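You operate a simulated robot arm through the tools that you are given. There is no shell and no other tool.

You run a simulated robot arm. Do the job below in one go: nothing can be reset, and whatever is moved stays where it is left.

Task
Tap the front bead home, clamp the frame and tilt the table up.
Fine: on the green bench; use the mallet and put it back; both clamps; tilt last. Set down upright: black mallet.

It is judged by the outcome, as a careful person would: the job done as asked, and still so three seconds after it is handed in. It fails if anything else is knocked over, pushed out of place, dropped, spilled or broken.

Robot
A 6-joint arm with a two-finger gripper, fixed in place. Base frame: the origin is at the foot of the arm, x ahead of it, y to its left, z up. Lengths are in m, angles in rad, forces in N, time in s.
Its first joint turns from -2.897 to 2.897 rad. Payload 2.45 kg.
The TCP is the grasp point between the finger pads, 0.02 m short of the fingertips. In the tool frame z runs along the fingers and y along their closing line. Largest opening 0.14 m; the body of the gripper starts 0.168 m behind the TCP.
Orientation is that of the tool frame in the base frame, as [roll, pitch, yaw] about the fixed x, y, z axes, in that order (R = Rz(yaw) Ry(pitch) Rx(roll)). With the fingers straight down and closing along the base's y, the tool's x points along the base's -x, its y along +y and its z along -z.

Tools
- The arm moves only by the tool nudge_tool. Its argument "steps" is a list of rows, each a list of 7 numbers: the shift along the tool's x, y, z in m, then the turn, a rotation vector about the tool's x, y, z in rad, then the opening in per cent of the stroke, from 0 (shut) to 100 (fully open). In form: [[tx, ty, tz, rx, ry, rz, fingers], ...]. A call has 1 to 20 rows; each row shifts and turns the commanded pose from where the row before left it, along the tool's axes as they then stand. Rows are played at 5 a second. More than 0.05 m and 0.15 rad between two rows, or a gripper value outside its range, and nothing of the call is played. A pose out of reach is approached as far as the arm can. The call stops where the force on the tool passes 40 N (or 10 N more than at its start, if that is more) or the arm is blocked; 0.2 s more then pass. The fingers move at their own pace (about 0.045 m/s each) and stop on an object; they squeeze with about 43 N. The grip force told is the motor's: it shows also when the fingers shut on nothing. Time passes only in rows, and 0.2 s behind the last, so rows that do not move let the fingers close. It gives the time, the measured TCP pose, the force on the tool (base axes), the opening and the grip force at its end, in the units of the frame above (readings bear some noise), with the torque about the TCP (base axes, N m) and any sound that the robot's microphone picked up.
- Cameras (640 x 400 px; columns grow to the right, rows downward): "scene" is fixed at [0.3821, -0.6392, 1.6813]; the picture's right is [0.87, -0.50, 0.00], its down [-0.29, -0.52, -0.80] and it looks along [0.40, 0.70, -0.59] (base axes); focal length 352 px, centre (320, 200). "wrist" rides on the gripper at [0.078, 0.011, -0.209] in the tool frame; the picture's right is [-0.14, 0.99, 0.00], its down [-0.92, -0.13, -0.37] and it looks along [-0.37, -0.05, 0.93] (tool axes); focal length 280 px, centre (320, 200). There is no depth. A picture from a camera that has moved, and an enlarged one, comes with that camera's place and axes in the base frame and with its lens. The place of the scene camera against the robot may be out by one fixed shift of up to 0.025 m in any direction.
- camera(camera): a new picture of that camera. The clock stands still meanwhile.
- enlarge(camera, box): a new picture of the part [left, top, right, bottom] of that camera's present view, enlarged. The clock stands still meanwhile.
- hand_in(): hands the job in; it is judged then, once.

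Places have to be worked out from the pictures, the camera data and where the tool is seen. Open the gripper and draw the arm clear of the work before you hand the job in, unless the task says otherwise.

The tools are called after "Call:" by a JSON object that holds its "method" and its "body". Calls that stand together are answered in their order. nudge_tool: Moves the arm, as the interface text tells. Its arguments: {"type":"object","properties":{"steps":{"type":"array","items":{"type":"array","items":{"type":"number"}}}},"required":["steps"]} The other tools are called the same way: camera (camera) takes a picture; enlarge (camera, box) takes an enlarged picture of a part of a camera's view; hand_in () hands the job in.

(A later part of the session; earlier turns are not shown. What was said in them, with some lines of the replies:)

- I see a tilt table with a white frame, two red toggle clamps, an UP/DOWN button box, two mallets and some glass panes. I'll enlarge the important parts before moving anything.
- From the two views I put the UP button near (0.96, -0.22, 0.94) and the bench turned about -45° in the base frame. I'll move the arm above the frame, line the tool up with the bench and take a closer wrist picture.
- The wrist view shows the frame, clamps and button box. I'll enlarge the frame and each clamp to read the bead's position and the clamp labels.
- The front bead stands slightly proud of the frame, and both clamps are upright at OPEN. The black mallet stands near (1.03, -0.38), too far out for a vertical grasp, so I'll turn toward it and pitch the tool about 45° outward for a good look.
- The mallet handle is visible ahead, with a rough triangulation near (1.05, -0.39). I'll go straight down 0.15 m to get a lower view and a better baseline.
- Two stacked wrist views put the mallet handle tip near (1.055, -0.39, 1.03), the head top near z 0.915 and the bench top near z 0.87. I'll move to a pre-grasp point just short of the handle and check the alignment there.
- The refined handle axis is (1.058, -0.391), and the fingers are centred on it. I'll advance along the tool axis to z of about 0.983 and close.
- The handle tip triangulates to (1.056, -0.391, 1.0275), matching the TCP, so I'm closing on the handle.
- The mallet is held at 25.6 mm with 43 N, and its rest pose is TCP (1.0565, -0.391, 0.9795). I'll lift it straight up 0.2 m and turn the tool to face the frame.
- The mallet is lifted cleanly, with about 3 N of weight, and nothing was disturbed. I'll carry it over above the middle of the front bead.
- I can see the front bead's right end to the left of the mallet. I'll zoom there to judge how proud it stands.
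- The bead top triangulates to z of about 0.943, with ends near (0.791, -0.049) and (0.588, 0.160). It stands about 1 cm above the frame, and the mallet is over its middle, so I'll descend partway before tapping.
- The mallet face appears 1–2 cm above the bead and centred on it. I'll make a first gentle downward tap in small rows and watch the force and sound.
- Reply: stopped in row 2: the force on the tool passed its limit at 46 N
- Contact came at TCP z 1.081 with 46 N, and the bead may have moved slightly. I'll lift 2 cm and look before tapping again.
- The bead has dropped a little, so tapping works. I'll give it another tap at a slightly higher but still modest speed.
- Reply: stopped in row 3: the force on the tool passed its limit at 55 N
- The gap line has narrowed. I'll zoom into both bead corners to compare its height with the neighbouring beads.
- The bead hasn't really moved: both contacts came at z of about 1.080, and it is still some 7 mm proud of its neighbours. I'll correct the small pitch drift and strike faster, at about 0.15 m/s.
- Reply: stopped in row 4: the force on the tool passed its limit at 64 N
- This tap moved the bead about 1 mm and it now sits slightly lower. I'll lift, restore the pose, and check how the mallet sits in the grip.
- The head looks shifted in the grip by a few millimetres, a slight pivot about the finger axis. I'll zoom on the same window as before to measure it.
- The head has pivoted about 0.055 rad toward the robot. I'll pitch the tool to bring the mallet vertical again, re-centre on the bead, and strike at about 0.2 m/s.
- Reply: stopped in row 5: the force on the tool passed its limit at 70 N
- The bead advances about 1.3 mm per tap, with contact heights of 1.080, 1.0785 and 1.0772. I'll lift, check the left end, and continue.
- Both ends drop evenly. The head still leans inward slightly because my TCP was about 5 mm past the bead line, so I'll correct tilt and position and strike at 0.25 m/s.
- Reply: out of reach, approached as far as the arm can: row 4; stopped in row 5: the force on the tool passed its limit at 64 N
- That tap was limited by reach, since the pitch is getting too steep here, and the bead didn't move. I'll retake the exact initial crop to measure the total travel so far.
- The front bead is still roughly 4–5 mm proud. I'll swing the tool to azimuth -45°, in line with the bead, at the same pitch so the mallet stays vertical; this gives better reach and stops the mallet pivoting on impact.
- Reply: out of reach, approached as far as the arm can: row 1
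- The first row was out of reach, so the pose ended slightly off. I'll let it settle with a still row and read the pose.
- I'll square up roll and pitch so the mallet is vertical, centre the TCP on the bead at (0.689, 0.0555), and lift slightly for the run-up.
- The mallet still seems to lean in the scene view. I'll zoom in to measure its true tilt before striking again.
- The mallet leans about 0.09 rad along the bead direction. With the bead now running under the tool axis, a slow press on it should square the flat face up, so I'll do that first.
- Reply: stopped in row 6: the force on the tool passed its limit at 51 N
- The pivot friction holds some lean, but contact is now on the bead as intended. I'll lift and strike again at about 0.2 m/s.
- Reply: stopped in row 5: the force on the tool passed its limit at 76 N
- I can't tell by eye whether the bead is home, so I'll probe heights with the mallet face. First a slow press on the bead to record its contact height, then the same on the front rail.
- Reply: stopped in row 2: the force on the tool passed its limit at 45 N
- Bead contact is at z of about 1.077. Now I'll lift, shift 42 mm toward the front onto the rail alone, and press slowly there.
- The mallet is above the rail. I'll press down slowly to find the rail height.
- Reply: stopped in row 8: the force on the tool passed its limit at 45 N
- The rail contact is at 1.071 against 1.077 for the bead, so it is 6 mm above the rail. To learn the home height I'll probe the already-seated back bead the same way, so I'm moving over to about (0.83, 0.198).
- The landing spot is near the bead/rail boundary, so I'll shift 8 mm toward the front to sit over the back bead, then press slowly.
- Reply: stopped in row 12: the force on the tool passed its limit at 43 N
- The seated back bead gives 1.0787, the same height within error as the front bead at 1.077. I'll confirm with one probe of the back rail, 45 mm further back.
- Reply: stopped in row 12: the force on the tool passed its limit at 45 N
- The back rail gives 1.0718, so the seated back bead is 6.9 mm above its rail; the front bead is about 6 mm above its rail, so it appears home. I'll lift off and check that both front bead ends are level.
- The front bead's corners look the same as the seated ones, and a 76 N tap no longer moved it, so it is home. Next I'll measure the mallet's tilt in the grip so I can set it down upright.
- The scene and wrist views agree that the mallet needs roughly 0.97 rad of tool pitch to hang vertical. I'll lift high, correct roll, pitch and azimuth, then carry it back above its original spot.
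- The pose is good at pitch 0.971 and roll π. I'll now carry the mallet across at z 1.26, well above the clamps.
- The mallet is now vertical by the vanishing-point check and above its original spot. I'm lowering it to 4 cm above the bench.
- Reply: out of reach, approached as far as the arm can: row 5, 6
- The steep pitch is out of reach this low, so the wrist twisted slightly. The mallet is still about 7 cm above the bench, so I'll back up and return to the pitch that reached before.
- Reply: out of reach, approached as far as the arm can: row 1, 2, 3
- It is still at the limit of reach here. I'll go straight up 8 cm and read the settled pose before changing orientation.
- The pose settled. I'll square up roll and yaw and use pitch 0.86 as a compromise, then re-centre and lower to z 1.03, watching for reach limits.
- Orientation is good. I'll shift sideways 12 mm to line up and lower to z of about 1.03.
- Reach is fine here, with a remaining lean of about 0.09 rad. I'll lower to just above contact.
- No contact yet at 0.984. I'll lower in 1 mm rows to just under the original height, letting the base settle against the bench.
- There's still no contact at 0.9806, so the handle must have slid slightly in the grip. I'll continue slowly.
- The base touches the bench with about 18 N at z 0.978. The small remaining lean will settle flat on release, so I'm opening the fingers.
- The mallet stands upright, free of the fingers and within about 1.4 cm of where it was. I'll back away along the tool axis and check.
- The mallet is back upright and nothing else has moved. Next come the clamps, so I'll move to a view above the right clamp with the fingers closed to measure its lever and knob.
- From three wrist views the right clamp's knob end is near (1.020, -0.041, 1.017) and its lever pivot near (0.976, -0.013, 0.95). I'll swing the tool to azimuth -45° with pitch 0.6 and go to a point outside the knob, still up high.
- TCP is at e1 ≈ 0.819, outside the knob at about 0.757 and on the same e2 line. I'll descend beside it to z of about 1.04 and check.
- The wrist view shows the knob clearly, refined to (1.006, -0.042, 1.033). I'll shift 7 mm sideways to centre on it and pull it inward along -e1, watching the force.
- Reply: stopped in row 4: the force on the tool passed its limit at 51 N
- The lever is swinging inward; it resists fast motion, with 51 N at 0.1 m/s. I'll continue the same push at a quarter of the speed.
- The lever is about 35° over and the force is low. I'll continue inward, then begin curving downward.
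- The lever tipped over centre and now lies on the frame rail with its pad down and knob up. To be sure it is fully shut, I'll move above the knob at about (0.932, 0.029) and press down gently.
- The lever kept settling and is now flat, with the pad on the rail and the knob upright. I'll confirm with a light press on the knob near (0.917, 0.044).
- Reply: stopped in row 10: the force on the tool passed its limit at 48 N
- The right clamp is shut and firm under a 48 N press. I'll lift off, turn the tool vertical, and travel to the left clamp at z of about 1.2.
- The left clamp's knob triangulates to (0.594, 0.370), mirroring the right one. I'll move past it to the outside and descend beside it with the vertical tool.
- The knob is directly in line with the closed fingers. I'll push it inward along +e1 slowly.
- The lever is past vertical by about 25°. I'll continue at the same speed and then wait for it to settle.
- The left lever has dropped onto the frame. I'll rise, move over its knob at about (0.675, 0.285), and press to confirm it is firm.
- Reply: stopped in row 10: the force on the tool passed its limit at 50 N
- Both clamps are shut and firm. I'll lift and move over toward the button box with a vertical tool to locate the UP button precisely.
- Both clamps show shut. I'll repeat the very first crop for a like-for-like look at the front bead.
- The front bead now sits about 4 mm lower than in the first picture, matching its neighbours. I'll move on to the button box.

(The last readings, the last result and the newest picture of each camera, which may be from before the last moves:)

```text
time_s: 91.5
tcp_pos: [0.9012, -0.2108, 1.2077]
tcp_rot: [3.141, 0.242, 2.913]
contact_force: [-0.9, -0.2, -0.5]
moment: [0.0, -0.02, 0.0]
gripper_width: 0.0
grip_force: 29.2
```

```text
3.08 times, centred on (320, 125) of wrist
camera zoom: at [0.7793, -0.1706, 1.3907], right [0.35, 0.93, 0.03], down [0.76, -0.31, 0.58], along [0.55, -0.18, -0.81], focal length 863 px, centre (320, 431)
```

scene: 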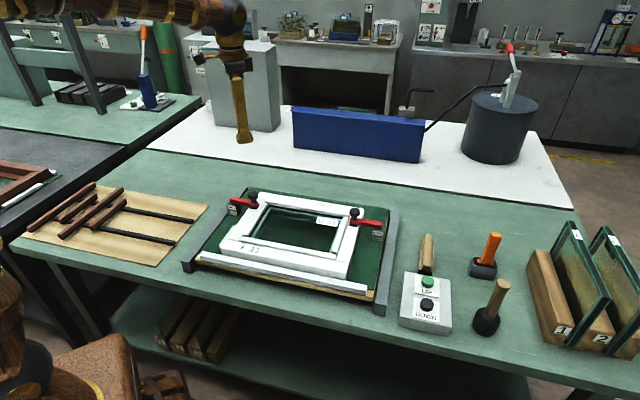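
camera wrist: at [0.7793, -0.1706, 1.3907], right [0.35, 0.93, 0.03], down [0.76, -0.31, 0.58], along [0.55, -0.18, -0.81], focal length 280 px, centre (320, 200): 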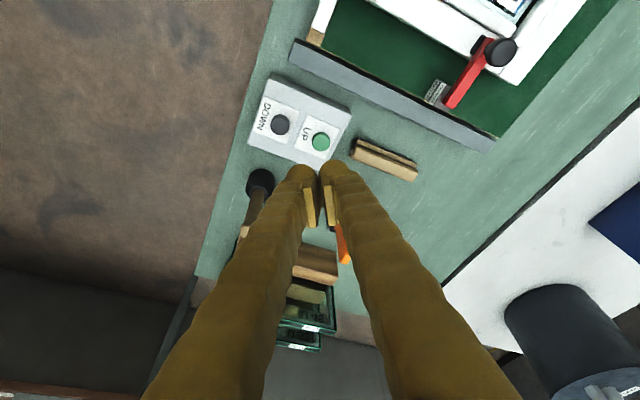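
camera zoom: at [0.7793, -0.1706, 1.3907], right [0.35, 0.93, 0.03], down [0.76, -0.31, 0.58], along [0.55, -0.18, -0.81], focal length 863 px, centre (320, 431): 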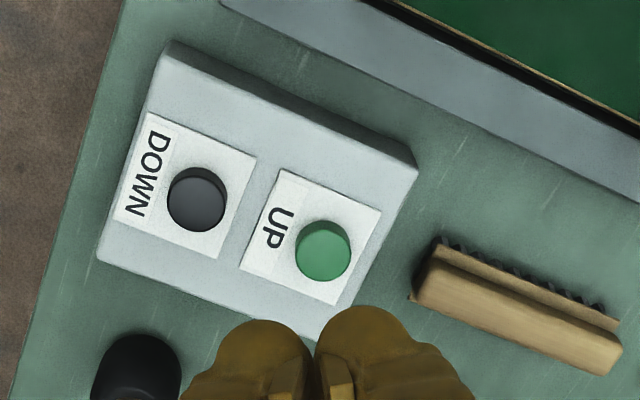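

The UP button is at about (0.976, -0.227, 0.925). I'll pitch the tool to 0.44 for reach, move above it and descend to a few centimetres short.

Call:
{"method": "nudge_tool", "body": {"steps": [[0, 0, 0, 0, -0.1, 0, 0], [0, 0, 0, 0, -0.1, 0, 0], [-0.0346, 0.0005, 0.0164, 0, 0, 0, 0], [-0.0346, 0.0005, 0.0164, 0, 0, 0, 0], [0.0191, 0, 0.0403, 0, 0, 0, 0], [0.0191, 0, 0.0403, 0, 0, 0, 0], [0.0191, 0, 0.0403, 0, 0, 0, 0], [0.0191, 0, 0.0403, 0, 0, 0, 0], [0.0128, 0, 0.0271, 0, 0, 0, 0], [0, 0, 0, 0, 0, 0, 0]]}}

Call:
{"method": "camera", "body": {"camera": "wrist"}}

Call:
{"method": "enlarge", "body": {"camera": "scene", "box": [370, 210, 500, 340]}}

```text
time_s: 93.7
tcp_pos: [0.9759, -0.2286, 0.9996]
tcp_rot: [-3.141, 0.444, 2.912]
contact_force: [0.4, 0.7, 0.4]
moment: [0.0, 0.01, -0.02]
gripper_width: 0.0
grip_force: 29.5
```

```text
taken
camera wrist: at [0.8214, -0.1806, 1.1534], right [0.34, 0.94, 0.06], down [0.63, -0.28, 0.73], along [0.7, -0.21, -0.68], focal length 280 px, centre (320, 200)
```

wrist: 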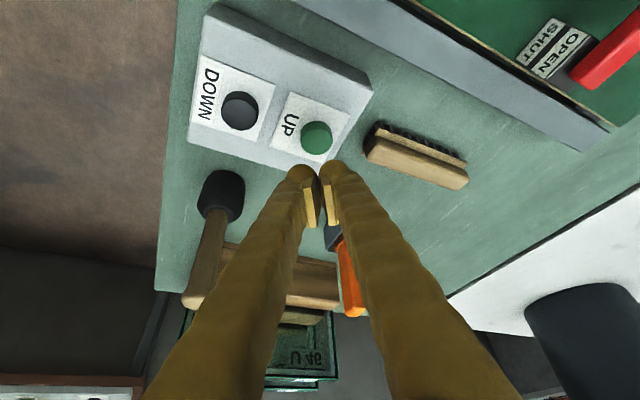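

```text
3.08 times, centred on (435, 275) of scene
camera zoom: at [0.3821, -0.6392, 1.6813], right [0.87, -0.5, 0.0], down [-0.29, -0.52, -0.8], along [0.4, 0.7, -0.59], focal length 1084 px, centre (-34, -31)
```

zoom: 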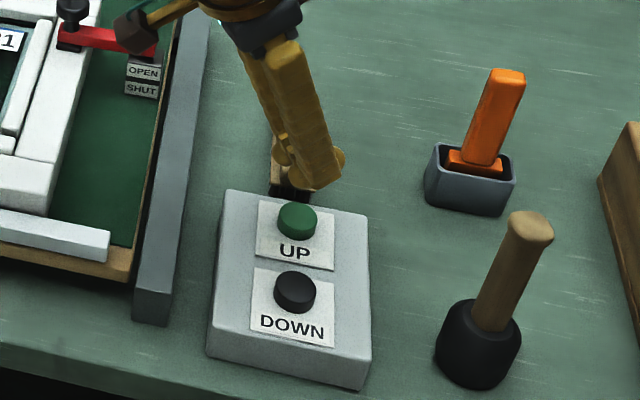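

The button refines to (0.978, -0.226, 0.922), directly under the fingertips. I'll descend and press it gently.

Call:
{"method": "nudge_tool", "body": {"steps": [[0.0077, 0.002, 0.0163, 0, 0, 0, 0], [0.0077, 0, 0.0163, 0, 0, 0, 0], [0.0021, 0, 0.0045, 0, 0, 0, 0], [0.0013, 0, 0.0027, 0, 0, 0, 0], [0.0013, 0, 0.0027, 0, 0, 0, 0], [0.0013, 0, 0.0027, 0, 0, 0, 0], [0.0013, 0, 0.0027, 0, 0, 0, 0], [0.0013, 0, 0.0027, 0, 0, 0, 0]]}}

Call:
{"method": "camera", "body": {"camera": "scene"}}

Call:
{"method": "enlarge", "body": {"camera": "scene", "box": [370, 210, 500, 340]}}

```text
time_s: 95.5
tcp_pos: [0.9744, -0.2248, 0.9434]
tcp_rot: [-3.141, 0.443, 2.913]
contact_force: [-0.3, 0.5, -0.1]
moment: [-0.04, 0.01, -0.01]
gripper_width: 0.0
grip_force: 29.7
```

```text
taken
```

scene: 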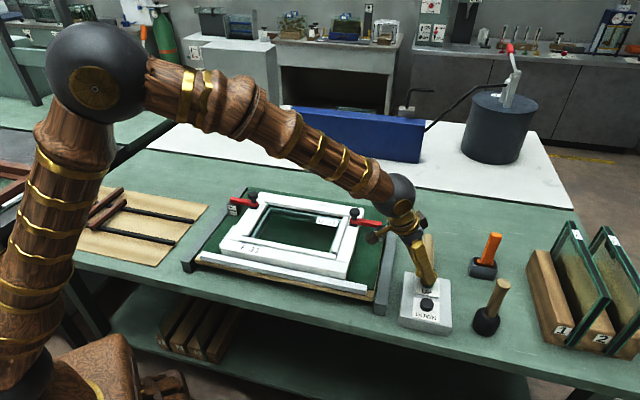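

```text
3.08 times, centred on (435, 275) of scene
camera zoom: at [0.3821, -0.6392, 1.6813], right [0.87, -0.5, 0.0], down [-0.29, -0.52, -0.8], along [0.4, 0.7, -0.59], focal length 1084 px, centre (-34, -31)
```

zoom: 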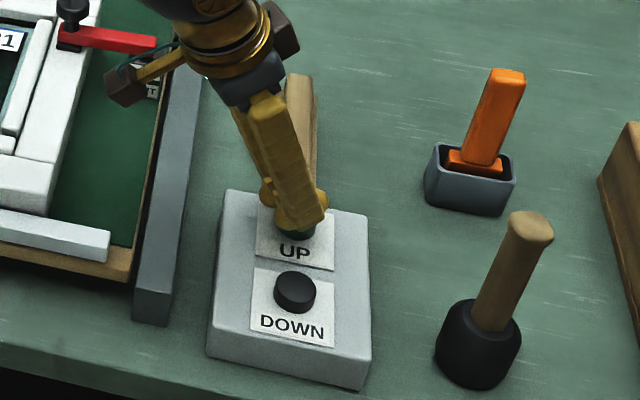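

Before pressing, I notice the wrist and its camera sit right beside the table's edge, where a steep tilt could hit them. I'll lift and swing the tool round to azimuth about 43° so the arm comes from the front, clear of the table.

Call:
{"method": "nudge_tool", "body": {"steps": [[-0.0214, 0, -0.0452, 0, 0, 0, 0], [-0.0214, 0, -0.0452, 0, 0, 0, 0], [0, 0, 0, -0.06, 0, -0.1265, 0], [0, 0, 0, -0.06, 0, -0.1265, 0], [0, 0, 0, -0.06, 0, -0.1265, 0], [0, 0, 0, -0.06, 0, -0.1265, 0], [0, 0, 0, -0.06, 0, -0.1265, 0], [0, 0, 0, -0.06, 0, -0.1265, 0], [0, 0, 0, -0.06, 0, -0.1265, 0], [0, 0, 0, 0, 0, 0, 0]]}}

Call:
{"method": "camera", "body": {"camera": "scene"}}

Call:
{"method": "camera", "body": {"camera": "wrist"}}

```text
time_s: 97.7
tcp_pos: [0.9748, -0.2249, 1.0436]
tcp_rot: [3.14, 0.444, -2.389]
contact_force: [-0.1, 0.0, -1.0]
moment: [0.01, -0.03, 0.01]
gripper_width: 0.0
grip_force: 29.2
```

```text
taken
```

scene: 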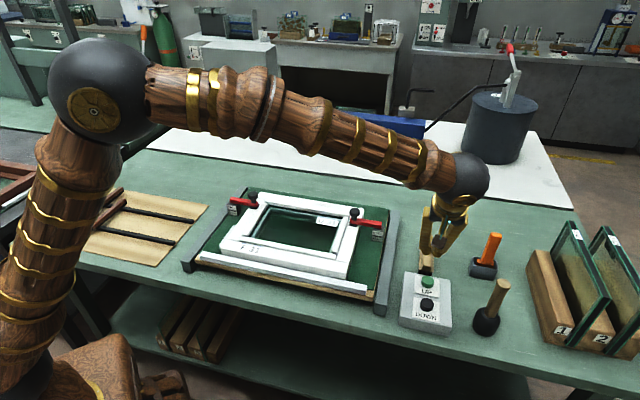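

```text
taken
camera wrist: at [0.8505, -0.326, 1.1979], right [-0.59, 0.81, 0.06], down [0.58, 0.37, 0.73], along [0.57, 0.46, -0.68], focal length 280 px, centre (320, 200)
```

wrist: 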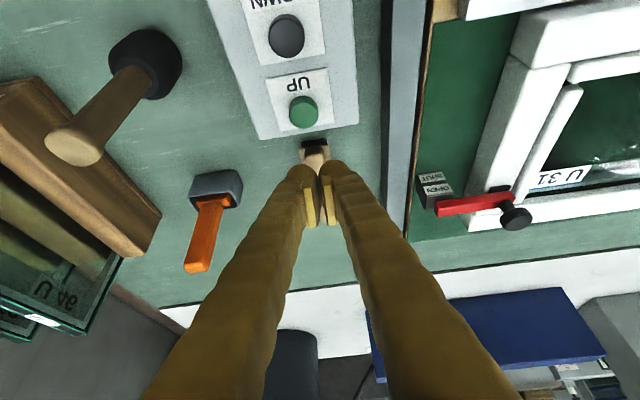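

The arm is now clear of the table. I'll align 5 mm sideways and press the UP button down slowly.

Call:
{"method": "nudge_tool", "body": {"steps": [[0.0172, -0.005, 0.0361, 0, 0, 0, 0], [0.0172, 0, 0.0361, 0, 0, 0, 0], [0.0043, 0, 0.009, 0, 0, 0, 0], [0.0013, 0, 0.0027, 0, 0, 0, 0], [0.0013, 0, 0.0027, 0, 0, 0, 0], [0.0013, 0, 0.0027, 0, 0, 0, 0], [0.0013, 0, 0.0027, 0, 0, 0, 0]]}}

Call:
{"method": "camera", "body": {"camera": "scene"}}

Call:
{"method": "enlarge", "body": {"camera": "scene", "box": [370, 210, 500, 340]}}

```text
time_s: 99.3
tcp_pos: [0.9778, -0.2297, 0.943]
tcp_rot: [3.139, 0.443, -2.389]
contact_force: [-0.3, 0.3, -0.3]
moment: [-0.02, 0.0, 0.01]
gripper_width: 0.0
grip_force: 29.7
```

```text
taken
```

scene: 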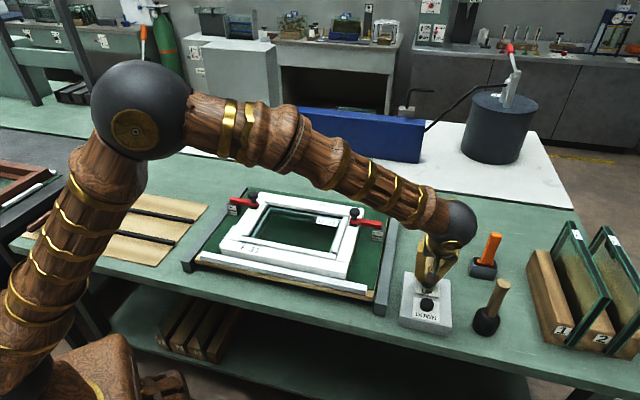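

```text
3.08 times, centred on (435, 275) of scene
camera zoom: at [0.3821, -0.6392, 1.6813], right [0.87, -0.5, 0.0], down [-0.29, -0.52, -0.8], along [0.4, 0.7, -0.59], focal length 1084 px, centre (-34, -31)
```

zoom: 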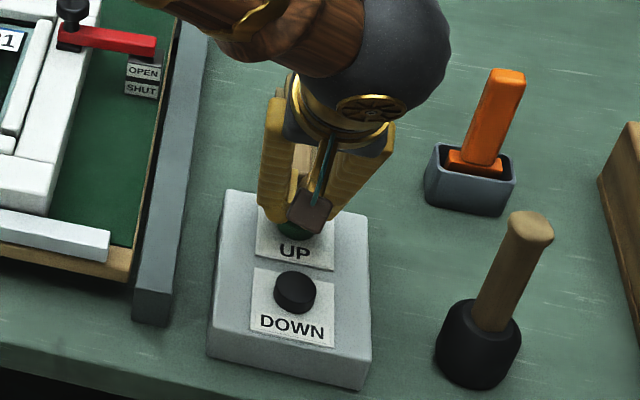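

There's no contact yet at 0.943. I'll continue down in 2–3 mm steps.

Call:
{"method": "nudge_tool", "body": {"steps": [[0.0009, 0, 0.0018, 0, 0, 0, 0], [0.0009, 0, 0.0018, 0, 0, 0, 0], [0.0009, 0, 0.0018, 0, 0, 0, 0], [0.0009, 0, 0.0018, 0, 0, 0, 0], [0.0009, 0, 0.0018, 0, 0, 0, 0], [0.0009, 0, 0.0018, 0, 0, 0, 0]]}}

Call:
{"method": "camera", "body": {"camera": "scene"}}

```text
time_s: 100.7
tcp_pos: [0.978, -0.2284, 0.9303]
tcp_rot: [3.14, 0.445, -2.389]
contact_force: [-0.5, -4.0, 11.5]
moment: [-0.19, -0.01, 0.02]
gripper_width: 0.006
grip_force: 29.4
```

```text
taken
```

scene: 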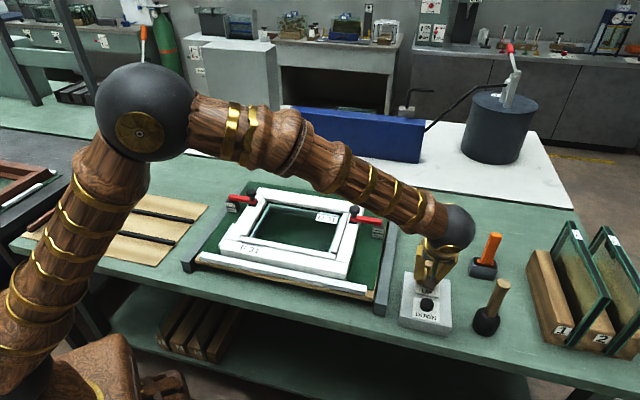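

The button is pressed with about 12 N, and the frame's back edge seems to be rising. I'll hold still and watch.

Call:
{"method": "nudge_tool", "body": {"steps": [[0, 0, 0, 0, 0, 0, 0], [0, 0, 0, 0, 0, 0, 0], [0, 0, 0, 0, 0, 0, 0], [0, 0, 0, 0, 0, 0, 0], [0, 0, 0, 0, 0, 0, 0]]}}

Call:
{"method": "camera", "body": {"camera": "scene"}}

```text
time_s: 101.9
tcp_pos: [0.9781, -0.228, 0.9291]
tcp_rot: [3.142, 0.445, -2.389]
contact_force: [4.6, -3.9, 13.3]
moment: [-0.21, -0.15, 0.02]
gripper_width: 0.0061
grip_force: 29.3
```

```text
taken
```

scene: 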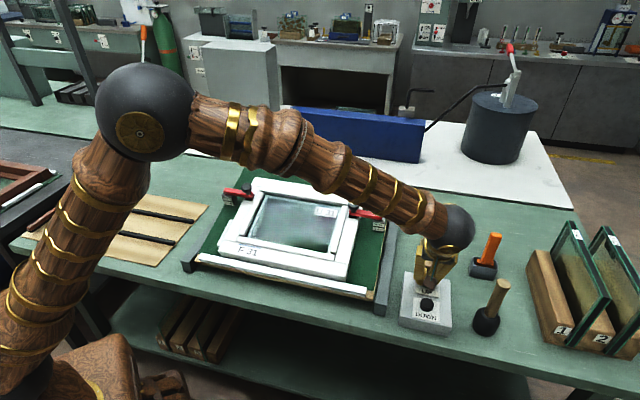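

The table is tilting up slowly. I'll keep holding and check again, watching the forearm clearance.

Call:
{"method": "nudge_tool", "body": {"steps": [[0, 0, 0, 0, 0, 0, 0], [0, 0, 0, 0, 0, 0, 0], [0, 0, 0, 0, 0, 0, 0], [0, 0, 0, 0, 0, 0, 0], [0, 0, 0, 0, 0, 0, 0], [0, 0, 0, 0, 0, 0, 0], [0, 0, 0, 0, 0, 0, 0], [0, 0, 0, 0, 0, 0, 0]]}}

Call:
{"method": "camera", "body": {"camera": "scene"}}

Call:
{"method": "camera", "body": {"camera": "wrist"}}

```text
time_s: 103.7
tcp_pos: [0.9791, -0.2292, 0.9295]
tcp_rot: [3.14, 0.443, -2.389]
contact_force: [0.7, 0.5, 14.1]
moment: [-0.12, -0.02, -0.01]
gripper_width: 0.006
grip_force: 28.9
```

```text
taken
```

scene: 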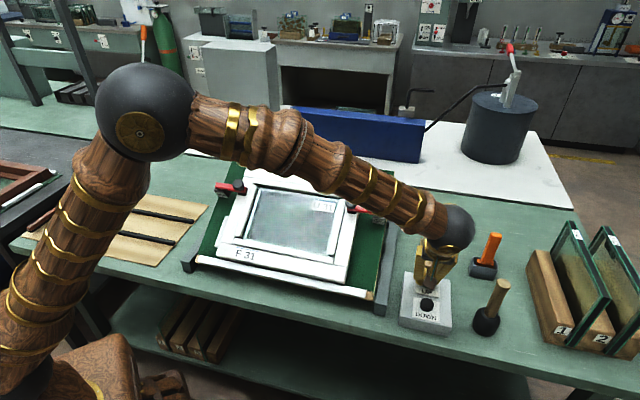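

```text
taken
camera wrist: at [0.8526, -0.3293, 1.0839], right [-0.59, 0.81, 0.06], down [0.58, 0.37, 0.73], along [0.57, 0.46, -0.68], focal length 280 px, centre (320, 200)
```

wrist: 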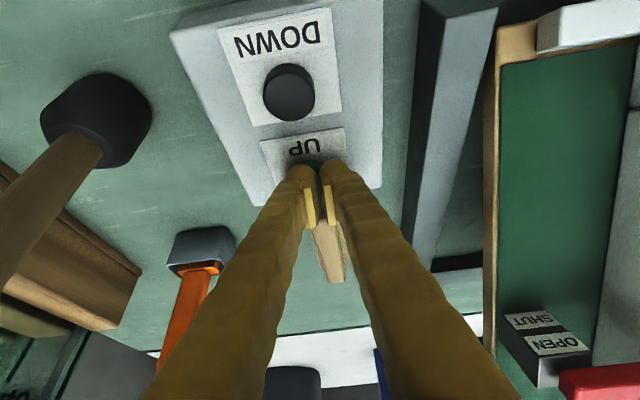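

It's at roughly 25–30° now, the frame and bead are holding, and the arm is clear. I'll keep holding and re-check.

Call:
{"method": "nudge_tool", "body": {"steps": [[0, 0, 0, 0, 0, 0, 0], [0, 0, 0, 0, 0, 0, 0], [0, 0, 0, 0, 0, 0, 0], [0, 0, 0, 0, 0, 0, 0], [0, 0, 0, 0, 0, 0, 0], [0, 0, 0, 0, 0, 0, 0], [0, 0, 0, 0, 0, 0, 0], [0, 0, 0, 0, 0, 0, 0]]}}

Call:
{"method": "camera", "body": {"camera": "scene"}}

Call:
{"method": "camera", "body": {"camera": "wrist"}}

```text
time_s: 105.5
tcp_pos: [0.9781, -0.2286, 0.9304]
tcp_rot: [3.141, 0.444, -2.39]
contact_force: [-1.2, -0.2, 13.8]
moment: [-0.14, 0.05, 0.0]
gripper_width: 0.0062
grip_force: 29.2
```

```text
taken
```

scene: 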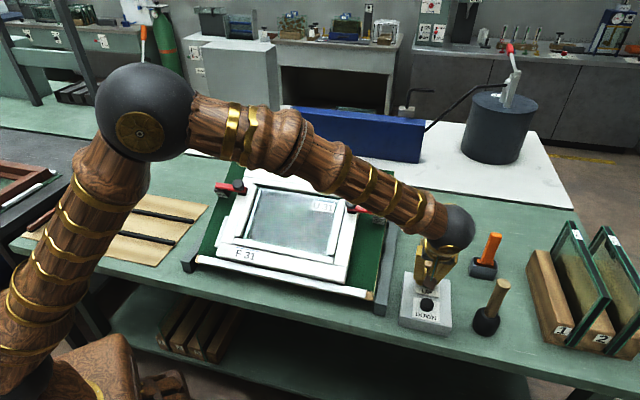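

```text
taken
camera wrist: at [0.8526, -0.3294, 1.084], right [-0.59, 0.81, 0.06], down [0.58, 0.37, 0.73], along [0.57, 0.46, -0.68], focal length 280 px, centre (320, 200)
```

wrist: 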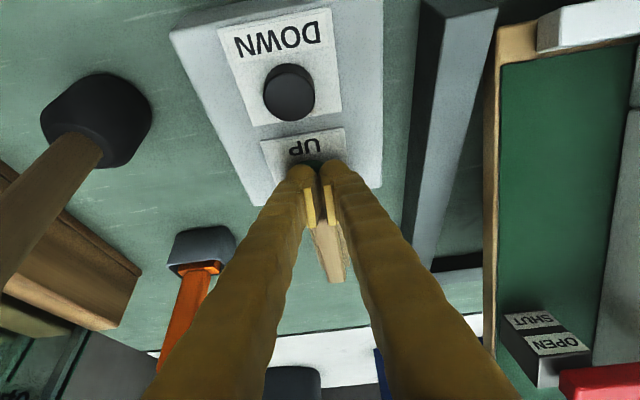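

The two latest wrist pictures are identical, so the table has reached its upper stop. I'll release the button and lift straight up.

Call:
{"method": "nudge_tool", "body": {"steps": [[-0.0107, 0, -0.0226, 0, 0, 0, 0], [-0.0214, 0, -0.0452, 0, 0, 0, 0], [-0.0214, 0, -0.0452, 0, 0, 0, 0], [-0.0214, 0, -0.0452, 0, 0, 0, 0], [-0.0214, 0, -0.0452, 0, 0, 0, 0], [0, 0, 0, 0, 0, 0, 0]]}}

Call:
{"method": "camera", "body": {"camera": "scene"}}

Call:
{"method": "camera", "body": {"camera": "wrist"}}

```text
time_s: 106.9
tcp_pos: [0.9769, -0.2294, 1.1561]
tcp_rot: [3.14, 0.444, -2.389]
contact_force: [-0.3, 0.0, -0.1]
moment: [0.01, -0.02, 0.01]
gripper_width: 0.0002
grip_force: 29.2
```

```text
taken
```

scene: 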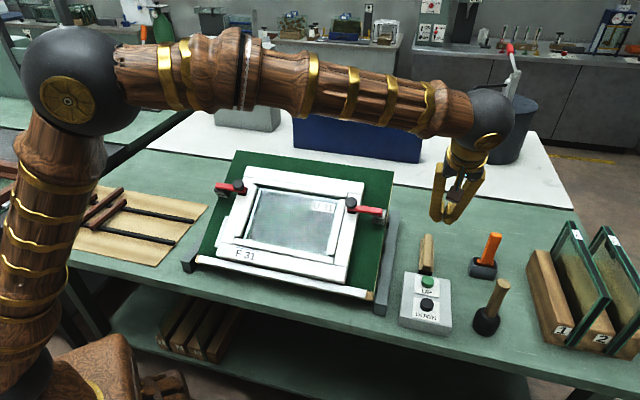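

```text
taken
camera wrist: at [0.853, -0.3303, 1.3101], right [-0.59, 0.81, 0.06], down [0.58, 0.37, 0.73], along [0.57, 0.46, -0.68], focal length 280 px, centre (320, 200)
```

wrist: 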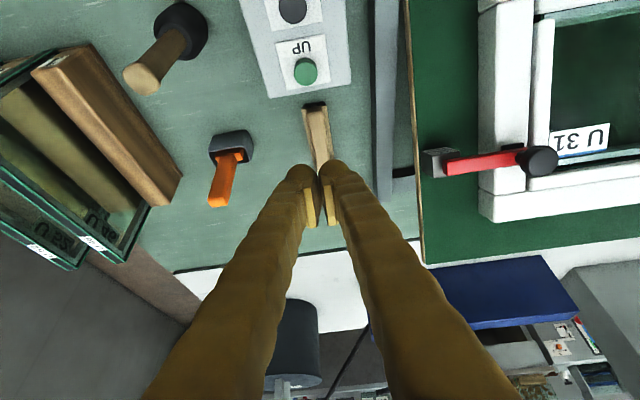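

The table stays up with both clamps shut and the mallet standing. I'll open the gripper, draw the arm up and away from the work, and inspect everything.

Call:
{"method": "nudge_tool", "body": {"steps": [[-0.0214, 0, -0.0452, 0, 0, 0, 100], [-0.0214, 0, -0.0452, 0, 0, 0, 100], [-0.0214, 0, -0.0452, 0, 0, 0, 100], [0.0406, 0, -0.0193, 0, 0, 0, 100], [0.0406, 0, -0.0193, 0, 0, 0, 100], [0.0406, 0, -0.0193, 0, 0, 0, 100], [0, 0, 0, 0, 0, 0, 100], [0, 0, 0, 0, 0, 0, 100], [0, 0, 0, 0, 0, 0, 100]]}}

Call:
{"method": "camera", "body": {"camera": "scene"}}

Call:
{"method": "enlarge", "body": {"camera": "scene", "box": [180, 140, 420, 310]}}

Call:
{"method": "camera", "body": {"camera": "wrist"}}

```text
time_s: 108.9
tcp_pos: [0.8803, -0.3193, 1.3053]
tcp_rot: [3.14, 0.443, -2.391]
contact_force: [0.2, 0.5, 0.4]
moment: [0.02, 0.0, 0.01]
gripper_width: 0.1401
grip_force: 0.0
```

```text
taken
```

scene: 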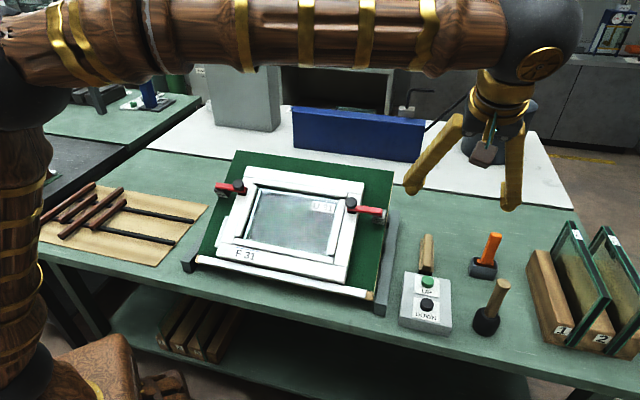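

```text
2.35 times, centred on (300, 225) of scene
camera zoom: at [0.3821, -0.6392, 1.6813], right [0.87, -0.5, 0.0], down [-0.29, -0.52, -0.8], along [0.4, 0.7, -0.59], focal length 829 px, centre (367, 141)
```

zoom: 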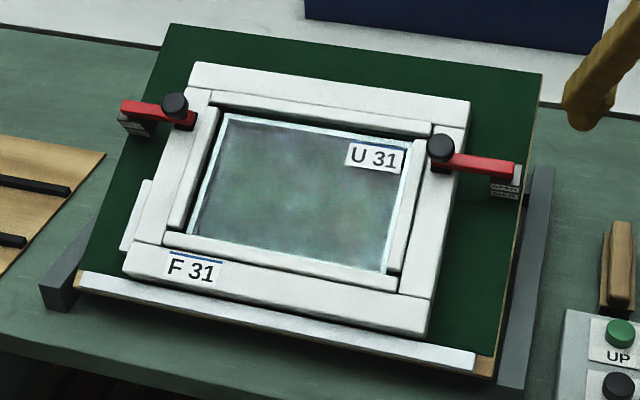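

```text
taken
camera wrist: at [0.7557, -0.4206, 1.4589], right [-0.59, 0.81, 0.06], down [0.58, 0.37, 0.73], along [0.57, 0.46, -0.68], focal length 280 px, centre (320, 200)
```

wrist: 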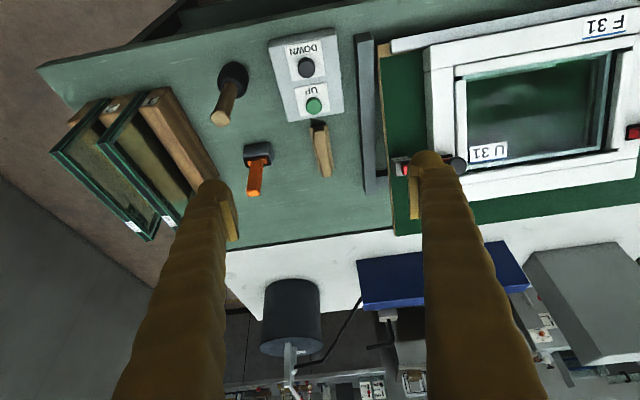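

The table is tilted up and steady, with both clamps shut and the front bead level with the other beads. The mallet stands upright near its original spot, and the arm is open and clear, so I'm handing in.

Call:
{"method": "hand_in", "body": {}}

```text
The job is handed in.
```

I tapped the front bead home with the black mallet, shut both clamps and tilted the table up last. The job is handed in.

- **Front bead:** it dropped about 4 mm. Pressing with the mallet face, I measured it about 6 mm above its rail, against about 7 mm for the seated back bead. A last tap at 76 N no longer moved it.
- **Mallet:** it stands upright on the bench, roughly 1.4 cm from where I picked it up. It pivoted a little in the grip during the taps, which caused the shift.
- **Clamps:** both levers lie flat with their pads on the frame. Each held firm when I pressed its knob with about 50 N.
- **Table:** I held UP until the table stopped moving. It stayed up after I let go of the button, and the frame did not shift.

I saw nothing knocked over or damaged. The gripper is open and the arm is clear of the work.
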